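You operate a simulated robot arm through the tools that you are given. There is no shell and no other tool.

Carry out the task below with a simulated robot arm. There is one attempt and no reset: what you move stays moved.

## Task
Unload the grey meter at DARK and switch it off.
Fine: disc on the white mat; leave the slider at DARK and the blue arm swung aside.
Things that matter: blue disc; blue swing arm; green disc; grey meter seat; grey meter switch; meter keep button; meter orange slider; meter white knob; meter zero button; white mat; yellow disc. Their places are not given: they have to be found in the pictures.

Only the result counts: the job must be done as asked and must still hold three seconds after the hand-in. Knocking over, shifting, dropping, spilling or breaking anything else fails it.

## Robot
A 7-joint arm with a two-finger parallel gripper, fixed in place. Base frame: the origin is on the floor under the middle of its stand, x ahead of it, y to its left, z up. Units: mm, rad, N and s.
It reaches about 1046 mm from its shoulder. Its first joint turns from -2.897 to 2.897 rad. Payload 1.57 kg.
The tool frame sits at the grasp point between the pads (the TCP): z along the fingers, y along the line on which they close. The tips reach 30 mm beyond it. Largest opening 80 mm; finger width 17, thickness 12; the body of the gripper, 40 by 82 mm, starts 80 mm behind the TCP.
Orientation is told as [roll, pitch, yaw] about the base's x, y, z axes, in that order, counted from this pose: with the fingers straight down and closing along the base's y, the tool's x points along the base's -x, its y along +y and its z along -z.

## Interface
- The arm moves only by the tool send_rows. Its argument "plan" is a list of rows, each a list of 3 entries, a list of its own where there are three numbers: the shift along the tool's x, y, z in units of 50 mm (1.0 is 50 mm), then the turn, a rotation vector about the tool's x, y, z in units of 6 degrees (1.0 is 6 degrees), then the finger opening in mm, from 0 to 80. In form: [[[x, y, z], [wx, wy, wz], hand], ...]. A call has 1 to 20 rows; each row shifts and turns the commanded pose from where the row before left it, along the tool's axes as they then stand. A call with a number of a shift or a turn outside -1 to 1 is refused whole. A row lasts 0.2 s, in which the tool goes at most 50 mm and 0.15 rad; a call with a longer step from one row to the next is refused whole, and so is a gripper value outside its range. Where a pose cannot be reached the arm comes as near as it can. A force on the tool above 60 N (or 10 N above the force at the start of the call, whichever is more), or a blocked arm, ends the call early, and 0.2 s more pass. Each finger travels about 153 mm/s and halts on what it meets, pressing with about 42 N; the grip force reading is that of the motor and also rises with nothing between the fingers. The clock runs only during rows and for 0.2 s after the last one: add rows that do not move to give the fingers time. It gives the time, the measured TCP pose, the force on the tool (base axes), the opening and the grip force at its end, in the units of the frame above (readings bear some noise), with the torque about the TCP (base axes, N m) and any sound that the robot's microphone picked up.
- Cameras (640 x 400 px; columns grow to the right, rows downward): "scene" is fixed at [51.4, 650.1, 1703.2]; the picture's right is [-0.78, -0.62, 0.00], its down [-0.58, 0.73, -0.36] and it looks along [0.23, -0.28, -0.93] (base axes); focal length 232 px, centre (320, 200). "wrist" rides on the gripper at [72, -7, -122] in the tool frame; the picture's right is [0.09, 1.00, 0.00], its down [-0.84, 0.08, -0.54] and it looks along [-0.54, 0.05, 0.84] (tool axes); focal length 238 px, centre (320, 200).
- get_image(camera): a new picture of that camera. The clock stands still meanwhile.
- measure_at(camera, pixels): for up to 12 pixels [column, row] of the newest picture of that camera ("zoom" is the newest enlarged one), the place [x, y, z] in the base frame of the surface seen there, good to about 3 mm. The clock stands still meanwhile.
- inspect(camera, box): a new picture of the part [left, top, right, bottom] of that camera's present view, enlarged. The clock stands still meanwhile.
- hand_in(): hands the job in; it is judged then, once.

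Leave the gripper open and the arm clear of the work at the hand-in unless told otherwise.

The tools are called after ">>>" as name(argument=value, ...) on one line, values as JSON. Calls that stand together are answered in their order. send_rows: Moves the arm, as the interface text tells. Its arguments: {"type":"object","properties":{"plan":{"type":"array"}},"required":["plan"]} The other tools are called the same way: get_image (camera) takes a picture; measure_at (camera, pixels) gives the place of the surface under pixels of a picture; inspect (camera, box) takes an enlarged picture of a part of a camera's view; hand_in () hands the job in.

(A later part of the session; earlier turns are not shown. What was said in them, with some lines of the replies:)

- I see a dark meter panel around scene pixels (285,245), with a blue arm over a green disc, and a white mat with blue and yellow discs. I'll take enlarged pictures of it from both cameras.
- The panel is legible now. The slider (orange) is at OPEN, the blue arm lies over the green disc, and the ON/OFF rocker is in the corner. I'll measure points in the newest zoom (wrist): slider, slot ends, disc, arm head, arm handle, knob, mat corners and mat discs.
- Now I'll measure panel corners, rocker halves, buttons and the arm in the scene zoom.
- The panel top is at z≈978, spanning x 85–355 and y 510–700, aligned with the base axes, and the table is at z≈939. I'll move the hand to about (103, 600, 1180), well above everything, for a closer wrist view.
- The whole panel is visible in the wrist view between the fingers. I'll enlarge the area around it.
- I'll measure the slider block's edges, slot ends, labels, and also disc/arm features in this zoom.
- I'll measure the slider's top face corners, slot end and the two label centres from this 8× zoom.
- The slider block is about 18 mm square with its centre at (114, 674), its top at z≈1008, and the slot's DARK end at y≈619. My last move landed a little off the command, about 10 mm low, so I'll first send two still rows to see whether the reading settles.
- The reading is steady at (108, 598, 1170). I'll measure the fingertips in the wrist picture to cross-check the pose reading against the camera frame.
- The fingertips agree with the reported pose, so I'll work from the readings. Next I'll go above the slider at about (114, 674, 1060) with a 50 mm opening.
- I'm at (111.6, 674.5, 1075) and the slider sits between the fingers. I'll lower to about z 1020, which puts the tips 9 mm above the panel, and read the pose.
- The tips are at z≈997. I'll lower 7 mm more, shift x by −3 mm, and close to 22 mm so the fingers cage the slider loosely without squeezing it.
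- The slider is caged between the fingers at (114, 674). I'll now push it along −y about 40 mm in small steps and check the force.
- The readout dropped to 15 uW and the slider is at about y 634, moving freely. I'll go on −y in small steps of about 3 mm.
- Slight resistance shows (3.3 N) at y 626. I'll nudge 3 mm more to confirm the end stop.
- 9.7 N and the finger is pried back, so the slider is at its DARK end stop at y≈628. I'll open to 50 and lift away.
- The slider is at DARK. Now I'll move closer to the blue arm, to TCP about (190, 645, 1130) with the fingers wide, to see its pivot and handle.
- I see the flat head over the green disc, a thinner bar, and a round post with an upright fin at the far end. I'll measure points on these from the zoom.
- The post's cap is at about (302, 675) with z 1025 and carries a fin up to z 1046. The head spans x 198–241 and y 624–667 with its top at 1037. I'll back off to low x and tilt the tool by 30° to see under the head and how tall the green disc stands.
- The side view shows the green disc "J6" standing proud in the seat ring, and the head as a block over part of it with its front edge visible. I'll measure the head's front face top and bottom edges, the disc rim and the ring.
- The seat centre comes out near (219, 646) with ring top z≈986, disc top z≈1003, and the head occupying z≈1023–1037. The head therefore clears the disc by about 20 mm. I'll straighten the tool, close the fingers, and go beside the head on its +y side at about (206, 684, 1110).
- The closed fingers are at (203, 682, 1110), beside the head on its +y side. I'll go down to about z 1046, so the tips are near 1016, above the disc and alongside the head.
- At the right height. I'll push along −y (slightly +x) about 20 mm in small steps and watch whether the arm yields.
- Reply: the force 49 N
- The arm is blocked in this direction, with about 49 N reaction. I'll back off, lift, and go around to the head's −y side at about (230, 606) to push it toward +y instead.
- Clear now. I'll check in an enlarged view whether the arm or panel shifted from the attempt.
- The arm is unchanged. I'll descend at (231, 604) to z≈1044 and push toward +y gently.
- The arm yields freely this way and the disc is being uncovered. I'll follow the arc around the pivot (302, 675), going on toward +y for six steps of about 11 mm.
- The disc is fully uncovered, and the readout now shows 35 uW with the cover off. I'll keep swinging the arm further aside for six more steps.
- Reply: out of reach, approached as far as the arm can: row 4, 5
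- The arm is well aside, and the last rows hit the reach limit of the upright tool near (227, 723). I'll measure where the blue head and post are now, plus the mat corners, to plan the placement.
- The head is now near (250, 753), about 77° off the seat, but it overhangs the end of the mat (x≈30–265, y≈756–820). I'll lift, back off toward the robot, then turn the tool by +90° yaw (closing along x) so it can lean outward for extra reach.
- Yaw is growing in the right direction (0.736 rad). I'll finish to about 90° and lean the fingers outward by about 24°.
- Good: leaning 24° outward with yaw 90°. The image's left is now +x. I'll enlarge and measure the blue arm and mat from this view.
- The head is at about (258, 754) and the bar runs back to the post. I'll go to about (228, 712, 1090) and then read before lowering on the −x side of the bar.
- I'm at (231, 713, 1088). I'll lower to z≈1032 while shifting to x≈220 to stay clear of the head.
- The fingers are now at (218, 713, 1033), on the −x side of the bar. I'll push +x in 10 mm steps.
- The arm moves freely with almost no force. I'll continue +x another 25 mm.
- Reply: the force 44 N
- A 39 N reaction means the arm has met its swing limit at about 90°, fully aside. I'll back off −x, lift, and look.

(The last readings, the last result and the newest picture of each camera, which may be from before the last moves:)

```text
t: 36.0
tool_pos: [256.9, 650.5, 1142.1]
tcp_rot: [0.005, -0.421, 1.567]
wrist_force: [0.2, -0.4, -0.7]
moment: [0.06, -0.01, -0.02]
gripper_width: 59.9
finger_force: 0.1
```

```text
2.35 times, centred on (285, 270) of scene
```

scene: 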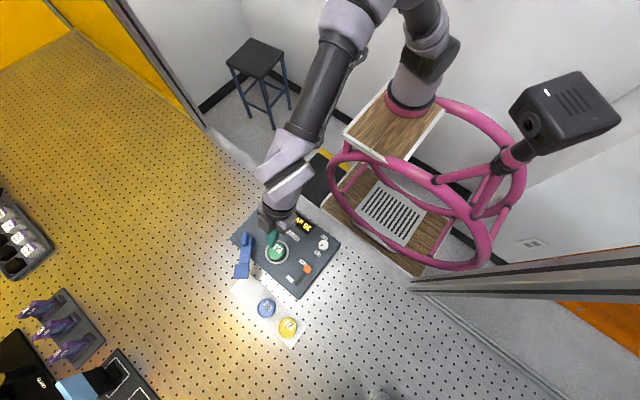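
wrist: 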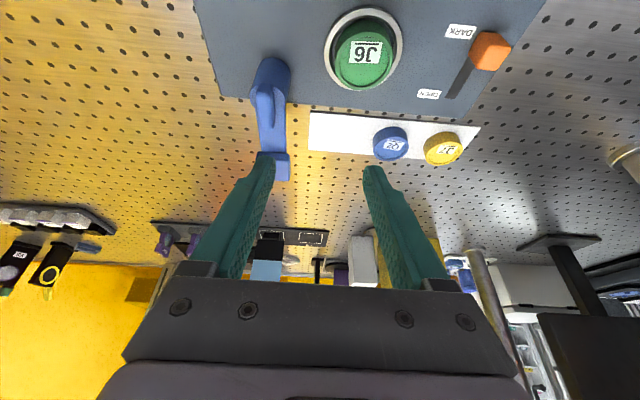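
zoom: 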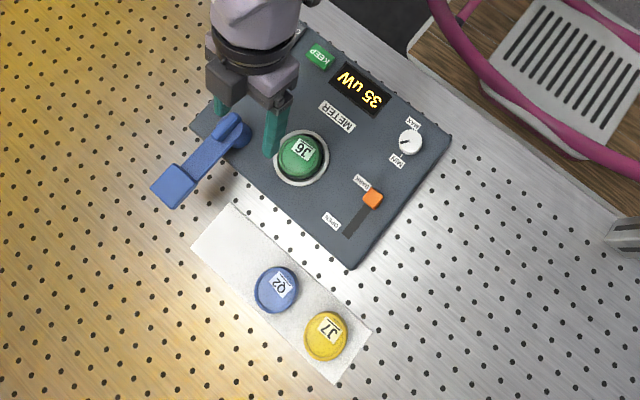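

The blue arm is now perpendicular, off the panel, and clear of the mat. I'll measure mat corners, discs and arm head in this scene zoom.

>>> measure_at(camera="zoom", pixels=[[233, 208], [195, 246], [368, 334], [336, 380], [277, 288], [325, 335], [302, 152], [175, 185], [225, 130], [240, 240], [300, 345], [255, 285]])

```text
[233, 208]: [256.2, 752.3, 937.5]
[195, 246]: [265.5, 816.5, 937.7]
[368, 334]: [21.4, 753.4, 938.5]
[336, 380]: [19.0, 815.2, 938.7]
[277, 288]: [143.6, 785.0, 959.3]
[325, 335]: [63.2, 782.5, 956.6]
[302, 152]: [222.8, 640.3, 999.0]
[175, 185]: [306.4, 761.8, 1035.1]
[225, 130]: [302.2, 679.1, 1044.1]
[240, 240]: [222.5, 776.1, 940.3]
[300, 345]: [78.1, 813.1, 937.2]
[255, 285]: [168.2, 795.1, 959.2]
```

The mat spans x≈17–265 and y≈751–817. The blue disc is at (144, 784) and the yellow at (63, 783), so a free spot is about (218, 784). Before grasping I'll dry-run the reach with an empty hand over that spot, to about (218, 771, 1060).

>>> send_rows(plan=[[[-0.386, 0.195, 0.621], [0, 0, 0], 60], [[-0.386, 0.195, 0.621], [0, 0, 0], 60], [[-0.386, 0.195, 0.621], [0, 0, 0], 60], [[-0.386, 0.195, 0.621], [0, 0, 0], 60], [[0, 0, 0], [0, 0, 0], 60]])

```text
t: 37.2
tool_pos: [214.1, 766.9, 1061.6]
tcp_rot: [0.006, -0.421, 1.567]
wrist_force: [0.7, -1.0, 0.2]
moment: [0.1, 0.04, 0.03]
gripper_width: 60.0
finger_force: 0.0
```

Reached without complaint. I'll go down 65 mm further to check reach near the mat, with the tips staying about 20 mm above it.

>>> send_rows(plan=[[[0.23, -0.04, 0.61], [0, 0, 0], 60], [[0.23, -0.04, 0.61], [0, 0, 0], 60], [[0, 0, 0], [0, 0, 0], 60]])

>>> get_image(camera="wrist")

```text
t: 38.0
tool_pos: [217.8, 775.5, 998.1]
tcp_rot: [0.006, -0.422, 1.569]
wrist_force: [-0.9, 0.1, 0.4]
moment: [-0.06, -0.05, -0.02]
gripper_width: 59.9
finger_force: 0.0
```

```text
taken
```

wrist: 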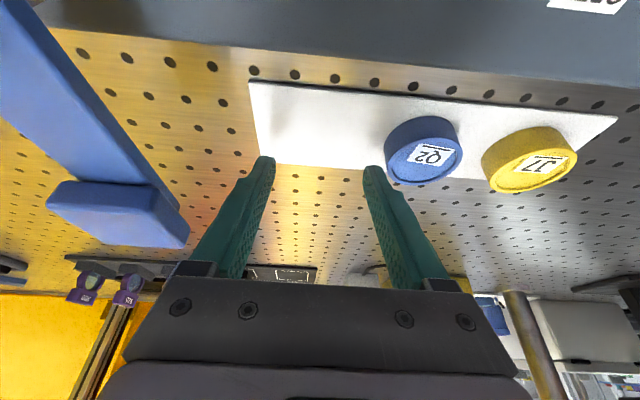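

Reach is fine down to the mat. I'll go back up and over to the green disc, hovering at about (219, 633, 1090) with a 70 mm opening.

>>> send_rows(plan=[[[-0.037, 0, -0.655], [0, 0, 0], 60], [[-0.037, 0, -0.655], [0, 0, 0], 60], [[-0.037, 0, -0.655], [0, 0, 0], 60], [[0.651, -0.013, -0.29], [0, 0, 0], 70], [[0.651, -0.013, -0.29], [0, 0, 0], 70], [[0.651, -0.013, -0.29], [0, 0, 0], 70], [[0, 0, 0], [0, 0, 0], 70]])

>>> get_image(camera="wrist")

>>> inspect(camera="wrist", box=[260, 40, 390, 180])

```text
t: 39.6
tool_pos: [223.6, 634.8, 1088.6]
tcp_rot: [0.005, -0.419, 1.566]
wrist_force: [-0.6, 0.0, -1.2]
moment: [-0.05, -0.04, -0.01]
gripper_width: 69.7
finger_force: 0.1
```

```text
taken
```

wrist: 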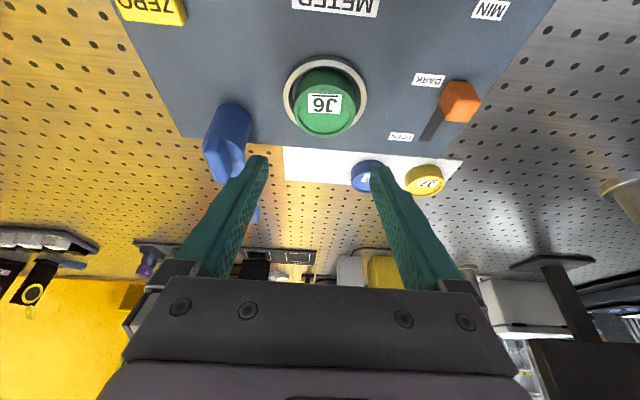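

```text
2.86 times, centred on (325, 110) of wrist
```

zoom: 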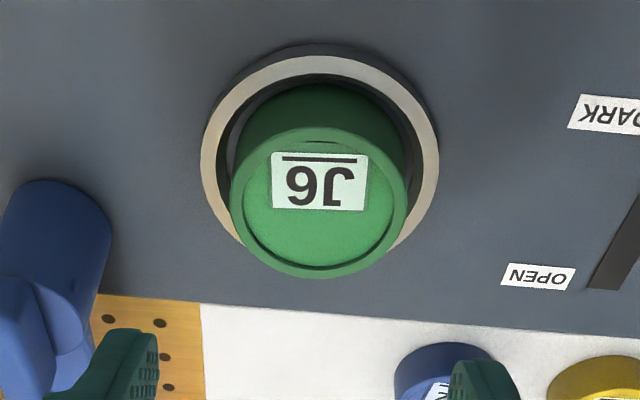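

I'll measure the disc's rim extents and ring edges in this zoom.

>>> measure_at(camera="zoom", pixels=[[236, 200], [400, 205], [318, 133], [318, 270], [208, 150], [432, 160], [320, 62], [242, 230], [395, 232], [318, 200], [258, 130], [395, 130]])

```text
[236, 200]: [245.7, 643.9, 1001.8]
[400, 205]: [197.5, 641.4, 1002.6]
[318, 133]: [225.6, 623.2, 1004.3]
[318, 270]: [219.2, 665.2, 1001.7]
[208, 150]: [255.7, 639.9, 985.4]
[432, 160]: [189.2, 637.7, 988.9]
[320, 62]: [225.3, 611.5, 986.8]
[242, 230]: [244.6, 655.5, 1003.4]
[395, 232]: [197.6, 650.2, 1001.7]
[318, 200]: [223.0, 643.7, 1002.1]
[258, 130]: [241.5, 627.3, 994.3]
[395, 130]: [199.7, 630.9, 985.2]
```

The disc centre is about (221.7, 645), diameter about 48, top z≈1003, ring top ≈986. I'll lower to z≈1035 first with a 72 mm opening and check the alignment.

>>> send_rows(plan=[[[0.216, 0.019, 0.484], [0, 0, 0], 72], [[0.216, 0.019, 0.484], [0, 0, 0], 72], [[0, 0, 0], [0, 0, 0], 72]])

>>> get_image(camera="wrist")

```text
t: 40.4
tool_pos: [221.7, 634.8, 1035.4]
tcp_rot: [0.005, -0.421, 1.567]
wrist_force: [0.2, -0.4, -0.2]
moment: [-0.01, -0.04, 0.02]
gripper_width: 71.9
finger_force: 0.2
```

```text
taken
```

wrist: 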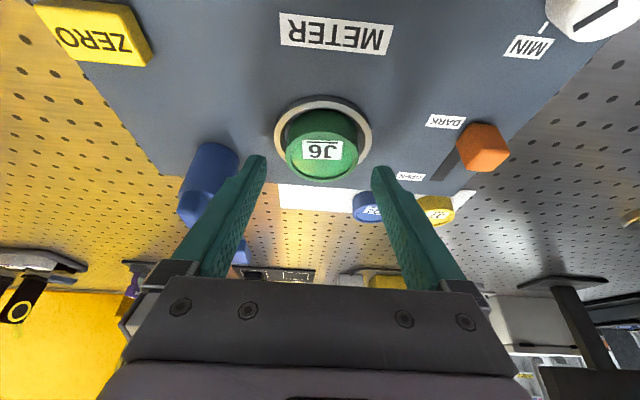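

Aligned at (221.7, 634.8, 1035.4) with the disc centred between the fingers. I'll lower 15 mm more to z≈1020.

>>> send_rows(plan=[[[0.122, 0, 0.274], [0, 0, 0], 72], [[0, 0, 0], [0, 0, 0], 72]])

>>> get_image(camera="wrist")

```text
t: 41.0
tool_pos: [221.2, 634.7, 1019.7]
tcp_rot: [0.005, -0.42, 1.568]
wrist_force: [0.5, 0.1, -1.5]
moment: [0.0, 0.03, -0.01]
gripper_width: 72.2
finger_force: 0.1
```

```text
taken
```

wrist: 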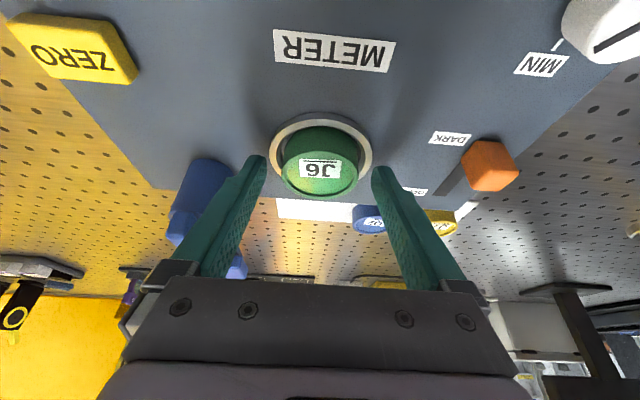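

The tips are at disc level with no contact force. I'll close on the disc.

>>> send_rows(plan=[[[0, 0, 0], [0, 0, 0], 54], [[0, 0, 0], [0, 0, 0], 40], [[0, 0, 0], [0, 0, 0], 40], [[0, 0, 0], [0, 0, 0], 40]])

>>> get_image(camera="wrist")

```text
t: 42.0
tool_pos: [221.9, 634.7, 1020.1]
tcp_rot: [0.004, -0.423, 1.567]
wrist_force: [-0.4, 1.8, 3.4]
moment: [0.17, -0.07, 0.03]
gripper_width: 50.4
finger_force: 42.1
```

```text
taken
```

wrist: 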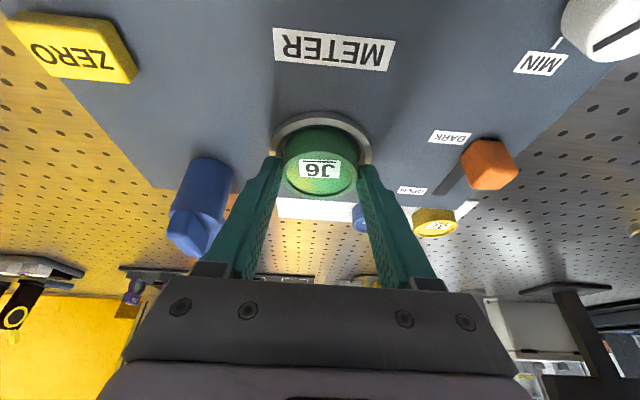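

The grip is firm at 50.4 mm and 42 N. I'll lift straight up, slowly at first (about 30 mm).

>>> send_rows(plan=[[[-0.04, 0, -0.09], [0, 0, 0], 40], [[-0.04, 0, -0.09], [0, 0, 0], 40], [[-0.08, 0, -0.18], [0, 0, 0], 40], [[-0.08, 0, -0.18], [0, 0, 0], 40], [[0, 0, 0], [0, 0, 0], 40]])

>>> get_image(camera="wrist")

```text
t: 43.2
tool_pos: [218.4, 633.0, 1049.7]
tcp_rot: [0.005, -0.42, 1.568]
wrist_force: [-0.9, 0.3, -1.0]
moment: [-0.06, 0.04, -0.01]
gripper_width: 50.3
finger_force: 41.6
```

```text
taken
```

wrist: 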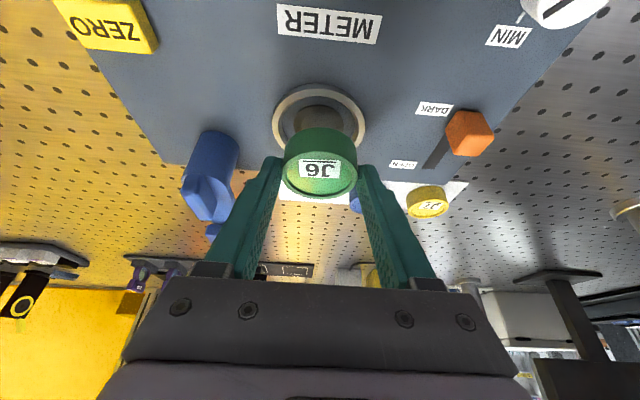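

The disc is out of the seat and held level. I'll raise a little more and carry it over the mat to about (219, 774, 1060).

>>> send_rows(plan=[[[-0.204, 0, -0.457], [0, 0, 0], 40], [[-0.49, -0.004, 0.284], [0, 0, 0], 40], [[-0.49, -0.004, 0.284], [0, 0, 0], 40], [[-0.49, -0.004, 0.284], [0, 0, 0], 40], [[-0.49, -0.004, 0.284], [0, 0, 0], 40], [[-0.49, -0.004, 0.284], [0, 0, 0], 40], [[0, 0, 0], [0, 0, 0], 40]])

>>> get_image(camera="wrist")

```text
t: 44.8
tool_pos: [217.5, 773.3, 1060.9]
tcp_rot: [0.005, -0.42, 1.567]
wrist_force: [0.8, -0.9, 0.1]
moment: [0.05, -0.04, 0.01]
gripper_width: 50.4
finger_force: 42.1
```

```text
taken
```

wrist: 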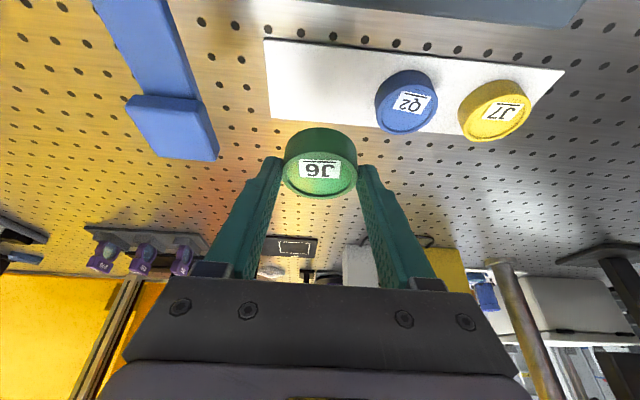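

I'm above the free mat spot. I'll lower to about z 986, leaving the disc bottom a few mm above the mat.

>>> send_rows(plan=[[[0.198, -0.013, 0.452], [0, 0, 0], 40], [[0.198, -0.013, 0.452], [0, 0, 0], 40], [[0.198, -0.013, 0.452], [0, 0, 0], 40], [[0, 0, 0], [0, 0, 0], 40]])

>>> get_image(camera="wrist")

```text
t: 45.8
tool_pos: [220.6, 774.6, 986.9]
tcp_rot: [0.006, -0.421, 1.568]
wrist_force: [-0.3, 1.3, 0.3]
moment: [-0.09, -0.01, -0.02]
gripper_width: 50.5
finger_force: 42.0
```

```text
taken
```

wrist: 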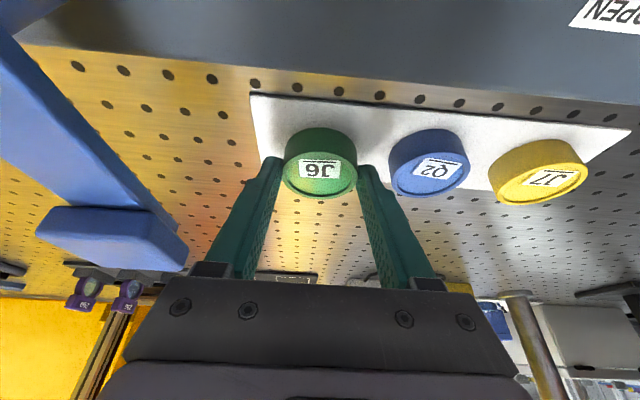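

All three discs line up on the mat and the finger clears the blue disc by about 15 mm. I'll lower in 2 mm steps by 8 mm and watch the force.

>>> send_rows(plan=[[[0.0163, 0, 0.0365], [0, 0, 0], 40], [[0.0163, 0, 0.0365], [0, 0, 0], 40], [[0.0163, 0, 0.0365], [0, 0, 0], 40], [[0.0163, 0, 0.0365], [0, 0, 0], 40], [[0, 0, 0], [0, 0, 0], 40]])

```text
t: 47.0
tool_pos: [212.7, 772.7, 977.9]
tcp_rot: [0.005, -0.422, 1.57]
wrist_force: [1.5, -3.4, 4.9]
moment: [-0.08, -0.19, -0.07]
gripper_width: 50.3
finger_force: 42.1
```

There's first light contact (about 5 N) at z 978, and x reads 212.7. I'll check the picture for clearance to the blue disc before releasing.

>>> inspect(camera="wrist", box=[230, 80, 490, 240])

>>> measure_at(camera="zoom", pixels=[[130, 180], [310, 180], [220, 210], [380, 225], [395, 190], [590, 220], [500, 215], [345, 240], [220, 150], [500, 150], [220, 290], [80, 60]])

```text
2.46 times, centred on (360, 160) of wrist
```

zoom: 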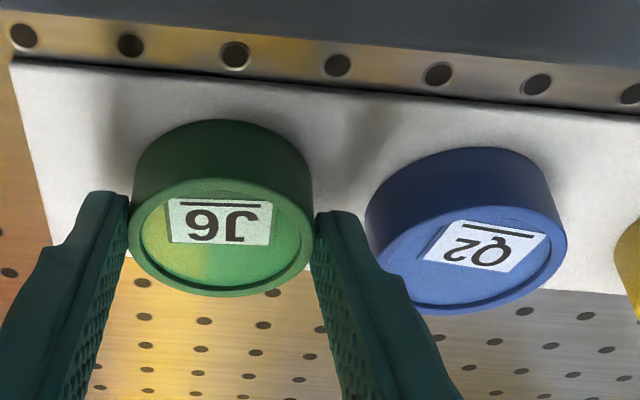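

```text
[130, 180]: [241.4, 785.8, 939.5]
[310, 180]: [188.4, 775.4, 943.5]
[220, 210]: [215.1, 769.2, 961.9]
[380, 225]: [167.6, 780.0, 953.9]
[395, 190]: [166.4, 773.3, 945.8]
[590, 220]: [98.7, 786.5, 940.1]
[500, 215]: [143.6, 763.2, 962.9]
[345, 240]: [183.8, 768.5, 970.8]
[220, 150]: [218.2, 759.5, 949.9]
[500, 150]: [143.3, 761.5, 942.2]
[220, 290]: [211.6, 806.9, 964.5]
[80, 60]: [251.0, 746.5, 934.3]
```

The disc sits at about (214, 785) on the mat with its top at z≈963. The finger-to-blue-disc gap is about 9 mm. I'll ease down 1 mm more, then open just to 57 mm.

>>> send_rows(plan=[[[0.012, 0, 0.027], [0, 0, 0], 40], [[0, 0, 0], [0, 0, 0], 40], [[0, 0, 0], [0, 0, 0], 52], [[0, 0, 0], [0, 0, 0], 55], [[0, 0, 0], [0, 0, 0], 57], [[0, 0, 0], [0, 0, 0], 57]])

>>> inspect(camera="wrist", box=[230, 80, 490, 240])

```text
t: 48.4
tool_pos: [212.4, 772.1, 975.6]
tcp_rot: [0.006, -0.422, 1.569]
wrist_force: [0.8, -0.3, 0.1]
moment: [0.01, -0.01, -0.01]
gripper_width: 56.8
finger_force: 0.1
```

```text
2.46 times, centred on (360, 160) of wrist
```

zoom: 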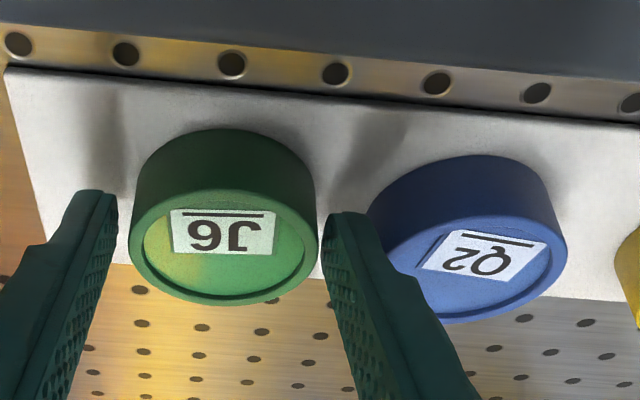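

Released, and the disc stands flat with forces near zero. I'll lift straight up.

>>> send_rows(plan=[[[-0.08, 0, -0.18], [0, 0, 0], 57], [[-0.12, 0, -0.27], [0, 0, 0], 57], [[-0.24, 0, -0.55], [0, 0, 0], 57], [[-0.3, 0, -0.68], [0, 0, 0], 57], [[0.1, 0, -0.7], [0, 0, 0], 57], [[0, 0, 0], [0, 0, 0], 57]])

>>> get_image(camera="wrist")

>>> inspect(camera="scene", box=[225, 185, 345, 355])

```text
t: 49.8
tool_pos: [211.3, 752.6, 1097.3]
tcp_rot: [0.005, -0.421, 1.568]
wrist_force: [1.0, 0.2, 1.9]
moment: [-0.02, -0.01, 0.0]
gripper_width: 57.1
finger_force: 0.0
```

```text
taken
```

wrist: 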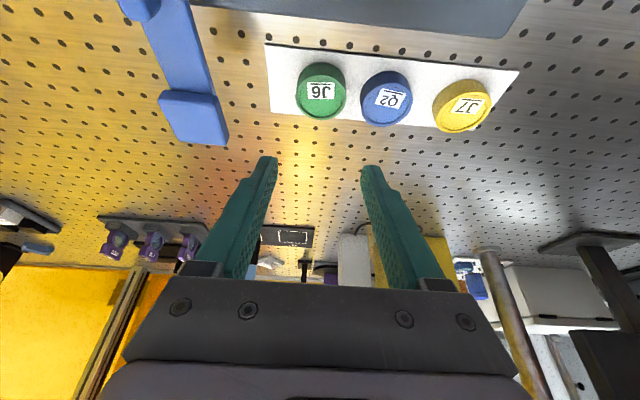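

```text
2.35 times, centred on (285, 270) of scene
```

zoom: 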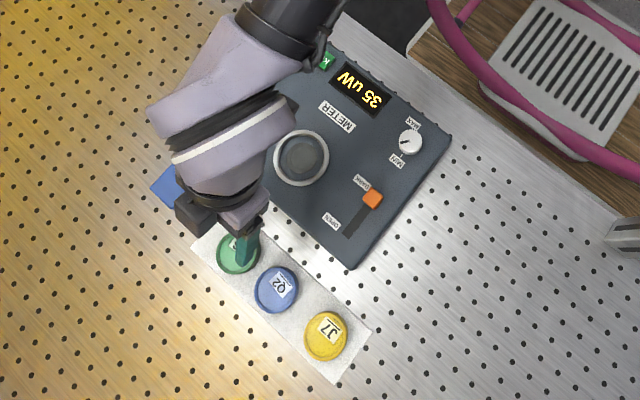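

The green disc stands on the mat beside the others, and the seat is empty. Next is the switch. I'll retreat toward the robot and then straighten the tool, closing the fingers.

>>> send_rows(plan=[[[0.624, 0, -0.4425], [0, 0, 0], 57], [[0.624, 0, -0.4425], [0, 0, 0], 57], [[0.624, 0, -0.4425], [0, 0, 0], 30], [[0.624, 0, -0.4425], [0, 0, 0], 0], [[0, 0, 0], [0, 1, 0], 0], [[0, 0, 0], [0, 1, 0], 0], [[0, 0, 0], [0, 1, 0], 0], [[0, 0, 0], [0, 1, 0], 0], [[0, 0, 0], [0, 0, 0], 0]])

```text
t: 51.8
tool_pos: [211.9, 602.2, 1128.4]
tcp_rot: [0.006, 0.001, 1.57]
wrist_force: [0.1, 0.1, -0.5]
moment: [0.03, 0.0, 0.0]
gripper_width: 0.1
finger_force: 21.3
```

Upright at (212, 602, 1128). I'll move to about (343, 440, 1120) so the wrist camera views the rocker switch.

>>> send_rows(plan=[[[0.648, -0.524, 0.032], [0, 0, 0], 0], [[0.648, -0.524, 0.032], [0, 0, 0], 0], [[0.648, -0.524, 0.032], [0, 0, 0], 0], [[0.648, -0.524, 0.032], [0, 0, 0], 0], [[0.648, -0.524, 0.032], [0, 0, 0], 0], [[0, 0, 0], [0, 0, 0], 0]])

>>> get_image(camera="wrist")

```text
t: 53.2
tool_pos: [344.4, 441.7, 1118.1]
tcp_rot: [0.005, -0.003, 1.572]
wrist_force: [-0.6, -0.3, -0.1]
moment: [0.0, -0.06, 0.01]
gripper_width: 0.2
finger_force: 22.0
```

```text
taken
```

wrist: 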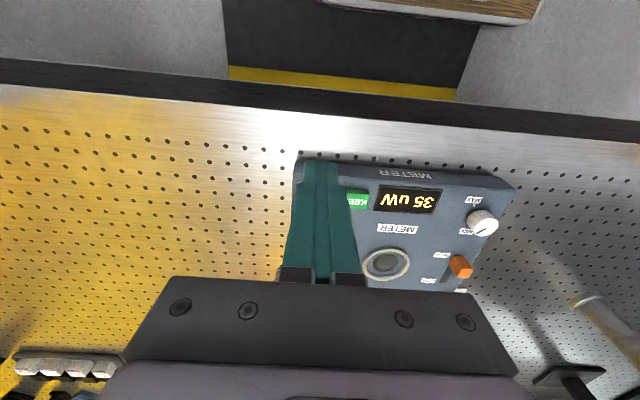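

The closed fingers hide the rocker. I'll shift 60 mm toward −x so it appears beside them, and also view it from the scene camera.

>>> send_rows(plan=[[[0, 0.6, 0], [0, 0, 0], 0], [[0, 0.6, 0], [0, 0, 0], 0], [[0, 0, 0], [0, 0, 0], 0]])

>>> inspect(camera="wrist", box=[200, 130, 340, 260])

>>> get_image(camera="scene")

```text
t: 54.0
tool_pos: [283.4, 439.4, 1116.6]
tcp_rot: [0.005, -0.003, 1.571]
wrist_force: [-0.7, -0.1, 0.0]
moment: [0.0, 0.0, 0.0]
gripper_width: 0.0
finger_force: 21.1
```

```text
3.08 times, centred on (270, 195) of wrist
```

zoom: 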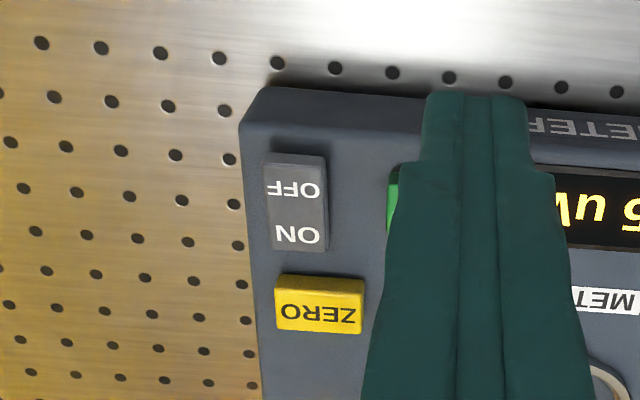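

```text
taken
```

scene: 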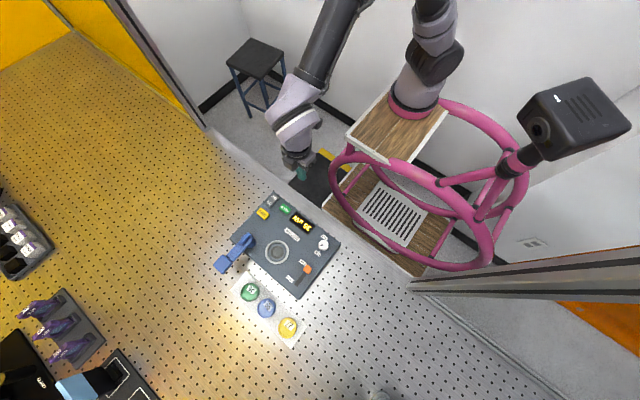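

The rocker is clear at zoom (297, 205), with OFF nearer the robot (row 188) and ON farther (row 235). I'll measure its corners and both halves.

>>> measure_at(camera="zoom", pixels=[[268, 158], [322, 162], [270, 248], [322, 250], [297, 175], [297, 190], [297, 212], [297, 235], [245, 130], [320, 302], [393, 205], [297, 245]])

>>> inspect(camera="scene", box=[250, 185, 310, 225])

```text
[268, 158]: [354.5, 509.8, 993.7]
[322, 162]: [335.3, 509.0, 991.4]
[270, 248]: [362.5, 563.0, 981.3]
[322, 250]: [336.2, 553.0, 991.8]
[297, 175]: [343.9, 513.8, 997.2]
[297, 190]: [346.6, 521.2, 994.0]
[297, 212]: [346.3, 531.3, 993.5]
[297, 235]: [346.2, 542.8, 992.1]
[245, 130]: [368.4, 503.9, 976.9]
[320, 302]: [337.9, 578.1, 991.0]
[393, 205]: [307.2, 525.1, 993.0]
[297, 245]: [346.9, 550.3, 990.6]
```

```text
10.00 times, centred on (280, 205) of scene
```

zoom: 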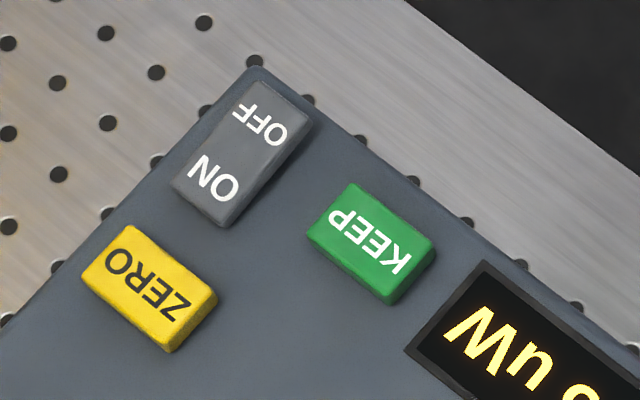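

The rocker spans x 334–358 and y 507–555. Its OFF end near y 514 is raised (z≈997) and the ON end is down (≈991), so it is ON now. I'll move the closed fingers above the OFF half at (346, 514, 1060).

>>> send_rows(plan=[[[-0.5, -0.417, 0.373], [0, 0, 0], 0], [[-0.5, -0.417, 0.373], [0, 0, 0], 0], [[-0.5, -0.417, 0.373], [0, 0, 0], 0], [[0, 0, 0], [0, 0, 0], 0]])

>>> get_image(camera="wrist")

>>> inspect(camera="scene", box=[240, 170, 330, 240])

```text
t: 55.0
tool_pos: [345.1, 517.2, 1059.4]
tcp_rot: [0.004, -0.001, 1.572]
wrist_force: [0.1, -0.5, -0.2]
moment: [0.04, 0.0, 0.0]
gripper_width: 0.0
finger_force: 21.2
```

```text
taken
```

wrist: 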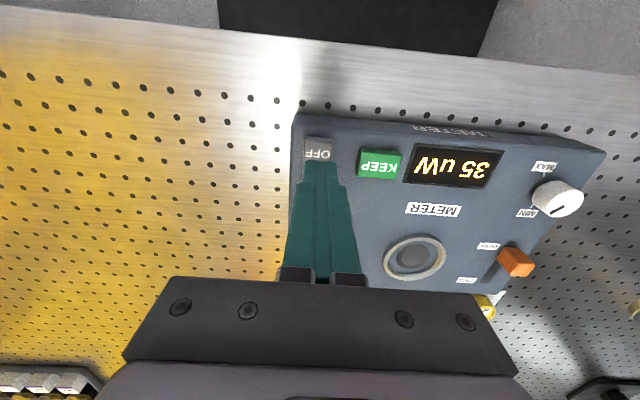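

```text
5.71 times, centred on (285, 205) of scene
```

zoom: 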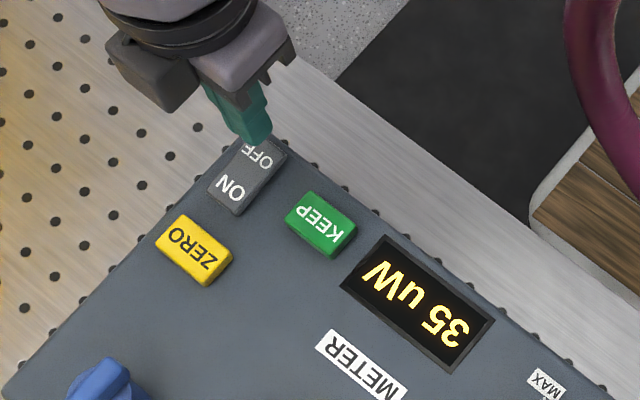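

The fingertips are above the OFF half. I'll shift 3 mm toward the robot and lower to about z 1032, just above contact.

>>> send_rows(plan=[[[0.06, -0.02, 0.27], [0, 0, 0], 0], [[0, 0, 0.27], [0, 0, 0], 0], [[0, 0, 0], [0, 0, 0], 0]])

```text
t: 55.8
tool_pos: [346.2, 513.8, 1034.5]
tcp_rot: [0.005, -0.001, 1.57]
wrist_force: [-0.7, 0.1, -0.4]
moment: [0.03, 0.01, 0.0]
gripper_width: 0.0
finger_force: 21.6
```

I'm at (346, 514, 1034.5) with no contact. I'll press down in steps of about 2.5 mm.

>>> send_rows(plan=[[[0, 0, 0.05], [0, 0, 0], 0], [[0, 0, 0.05], [0, 0, 0], 0], [[0, 0, 0.05], [0, 0, 0], 0], [[0, 0, 0.05], [0, 0, 0], 0], [[0, 0, 0], [0, 0, 0], 0]])

>>> get_image(camera="wrist")

```text
t: 57.0
tool_pos: [347.2, 512.8, 1025.6]
tcp_rot: [0.004, -0.001, 1.571]
wrist_force: [0.1, 0.0, 1.6]
moment: [0.05, 0.04, 0.02]
gripper_width: 0.0
finger_force: 20.8
```

```text
taken
```

wrist: 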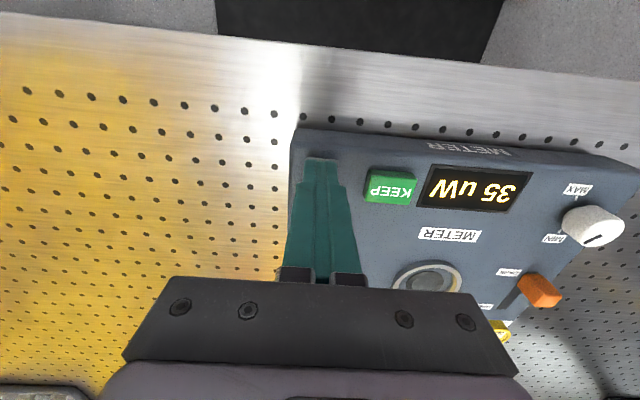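

First touch at about 1.6 N, and the readout is still lit. I'll press about 6 mm further in small steps.

>>> send_rows(plan=[[[0, 0, 0.04], [0, 0, 0], 0], [[0, 0, 0.04], [0, 0, 0], 0], [[0, 0, 0.04], [0, 0, 0], 0], [[0, 0, 0], [0, 0, 0], 0]])

>>> get_image(camera="wrist")

```text
t: 58.0
tool_pos: [346.8, 512.0, 1021.2]
tcp_rot: [0.004, -0.003, 1.571]
wrist_force: [-2.1, -7.8, 19.6]
moment: [-0.1, 0.05, 0.0]
gripper_width: 0.1
finger_force: 21.6
```

```text
taken
```

wrist: 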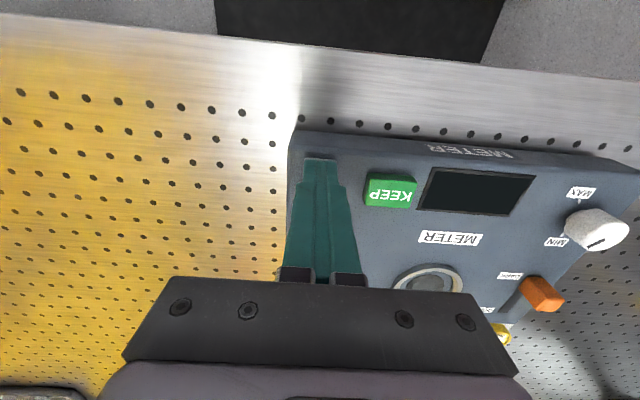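

The readout has gone dark, so the meter is off (20 N at the stop). I'll lift straight up, retreat toward the robot, and open the gripper.

>>> send_rows(plan=[[[0, 0, -0.2], [0, 0, 0], 0], [[0, 0, -0.4], [0, 0, 0], 0], [[0, 0, -0.8], [0, 0, 0], 0], [[0, 0, -0.8], [0, 0, 0], 0], [[0.4, 0, -0.8], [0, 0, 0], 0], [[0.7, 0, -0.4], [0, 0, 0], 40], [[0.7, 0, -0.4], [0, 0, 0], 80], [[0, 0.5, 0], [0, 0, 0], 80], [[0, 0, 0], [0, 0, 0], 80]])

>>> get_image(camera="wrist")

>>> inspect(camera="scene", box=[205, 180, 345, 350])

```text
t: 60.0
tool_pos: [323.7, 422.0, 1210.4]
tcp_rot: [0.005, -0.002, 1.57]
wrist_force: [0.1, 0.6, 0.0]
moment: [0.0, 0.0, 0.0]
gripper_width: 80.1
finger_force: 0.0
```

```text
taken
```

wrist: 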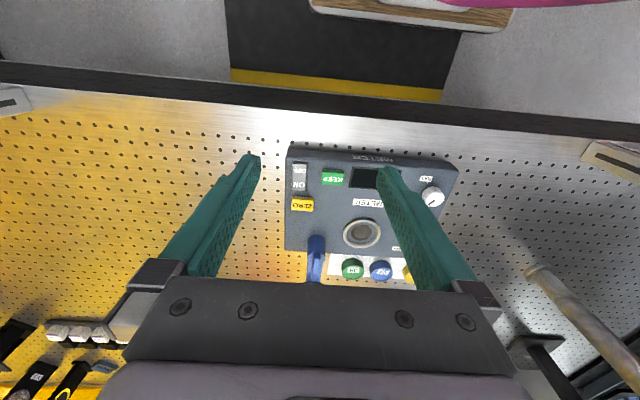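

```text
2.35 times, centred on (275, 265) of scene
```

zoom: 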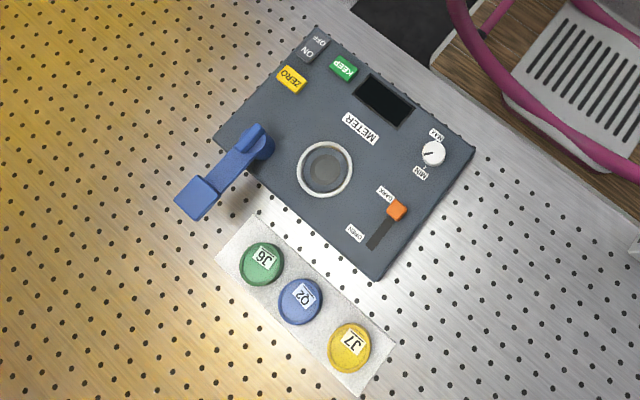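

All looks done: readout dark, seat empty, slider at DARK, blue arm aside, green disc on the mat. I'll take a last close look at the slider and rocker to confirm they held.

>>> inspect(camera="scene", box=[270, 235, 340, 290])

>>> measure_at(camera="zoom", pixels=[[305, 270], [320, 245], [250, 330]])

>>> inspect(camera="wrist", box=[280, 140, 400, 285])

```text
7.27 times, centred on (305, 262) of scene
```

zoom: 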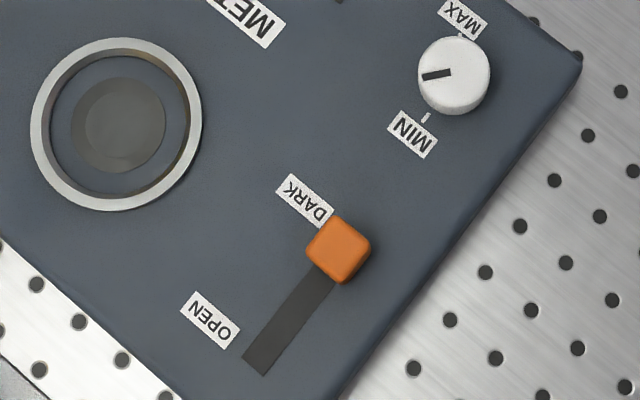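

```text
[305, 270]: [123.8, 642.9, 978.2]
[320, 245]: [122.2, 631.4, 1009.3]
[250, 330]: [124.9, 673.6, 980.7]
```

```text
2.76 times, centred on (340, 212) of wrist
```

zoom: 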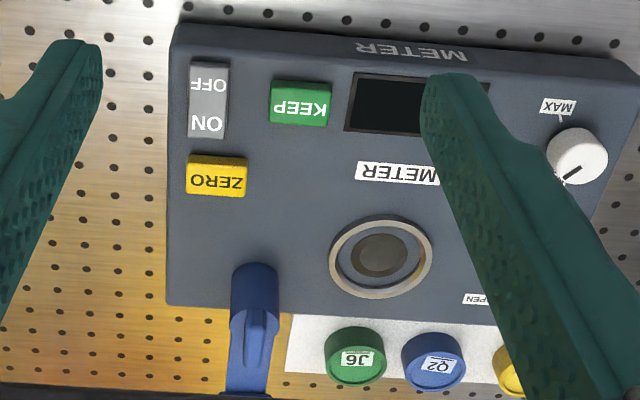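

The slider holds at the DARK end, the rocker is tipped to OFF with the display dark, and the blue arm stays aside. The green disc is flat on the mat, and the gripper is open and clear. I'm handing in.

>>> hand_in()

```text
The job is handed in.
```

The meter is unloaded and switched off, and I've handed the job in; no verdict came back.

- **Slider:** moved from OPEN to its end stop at DARK before the disc came out, and left there.
- **Blue arm:** swung to its outer limit, off the panel and clear of the mat. It only turns one way; my first push, the other way, met a stop at about 49 N. I backed off and saw no shift in the arm.
- **Green disc (J6):** lying flat on the white mat next to the blue and yellow discs, which I didn't touch.
- **Switch:** pressed to OFF; the display went dark and was still dark after I lifted away.

I didn't touch the knob or the ZERO and KEEP buttons. The gripper is open and the arm is clear of the work.
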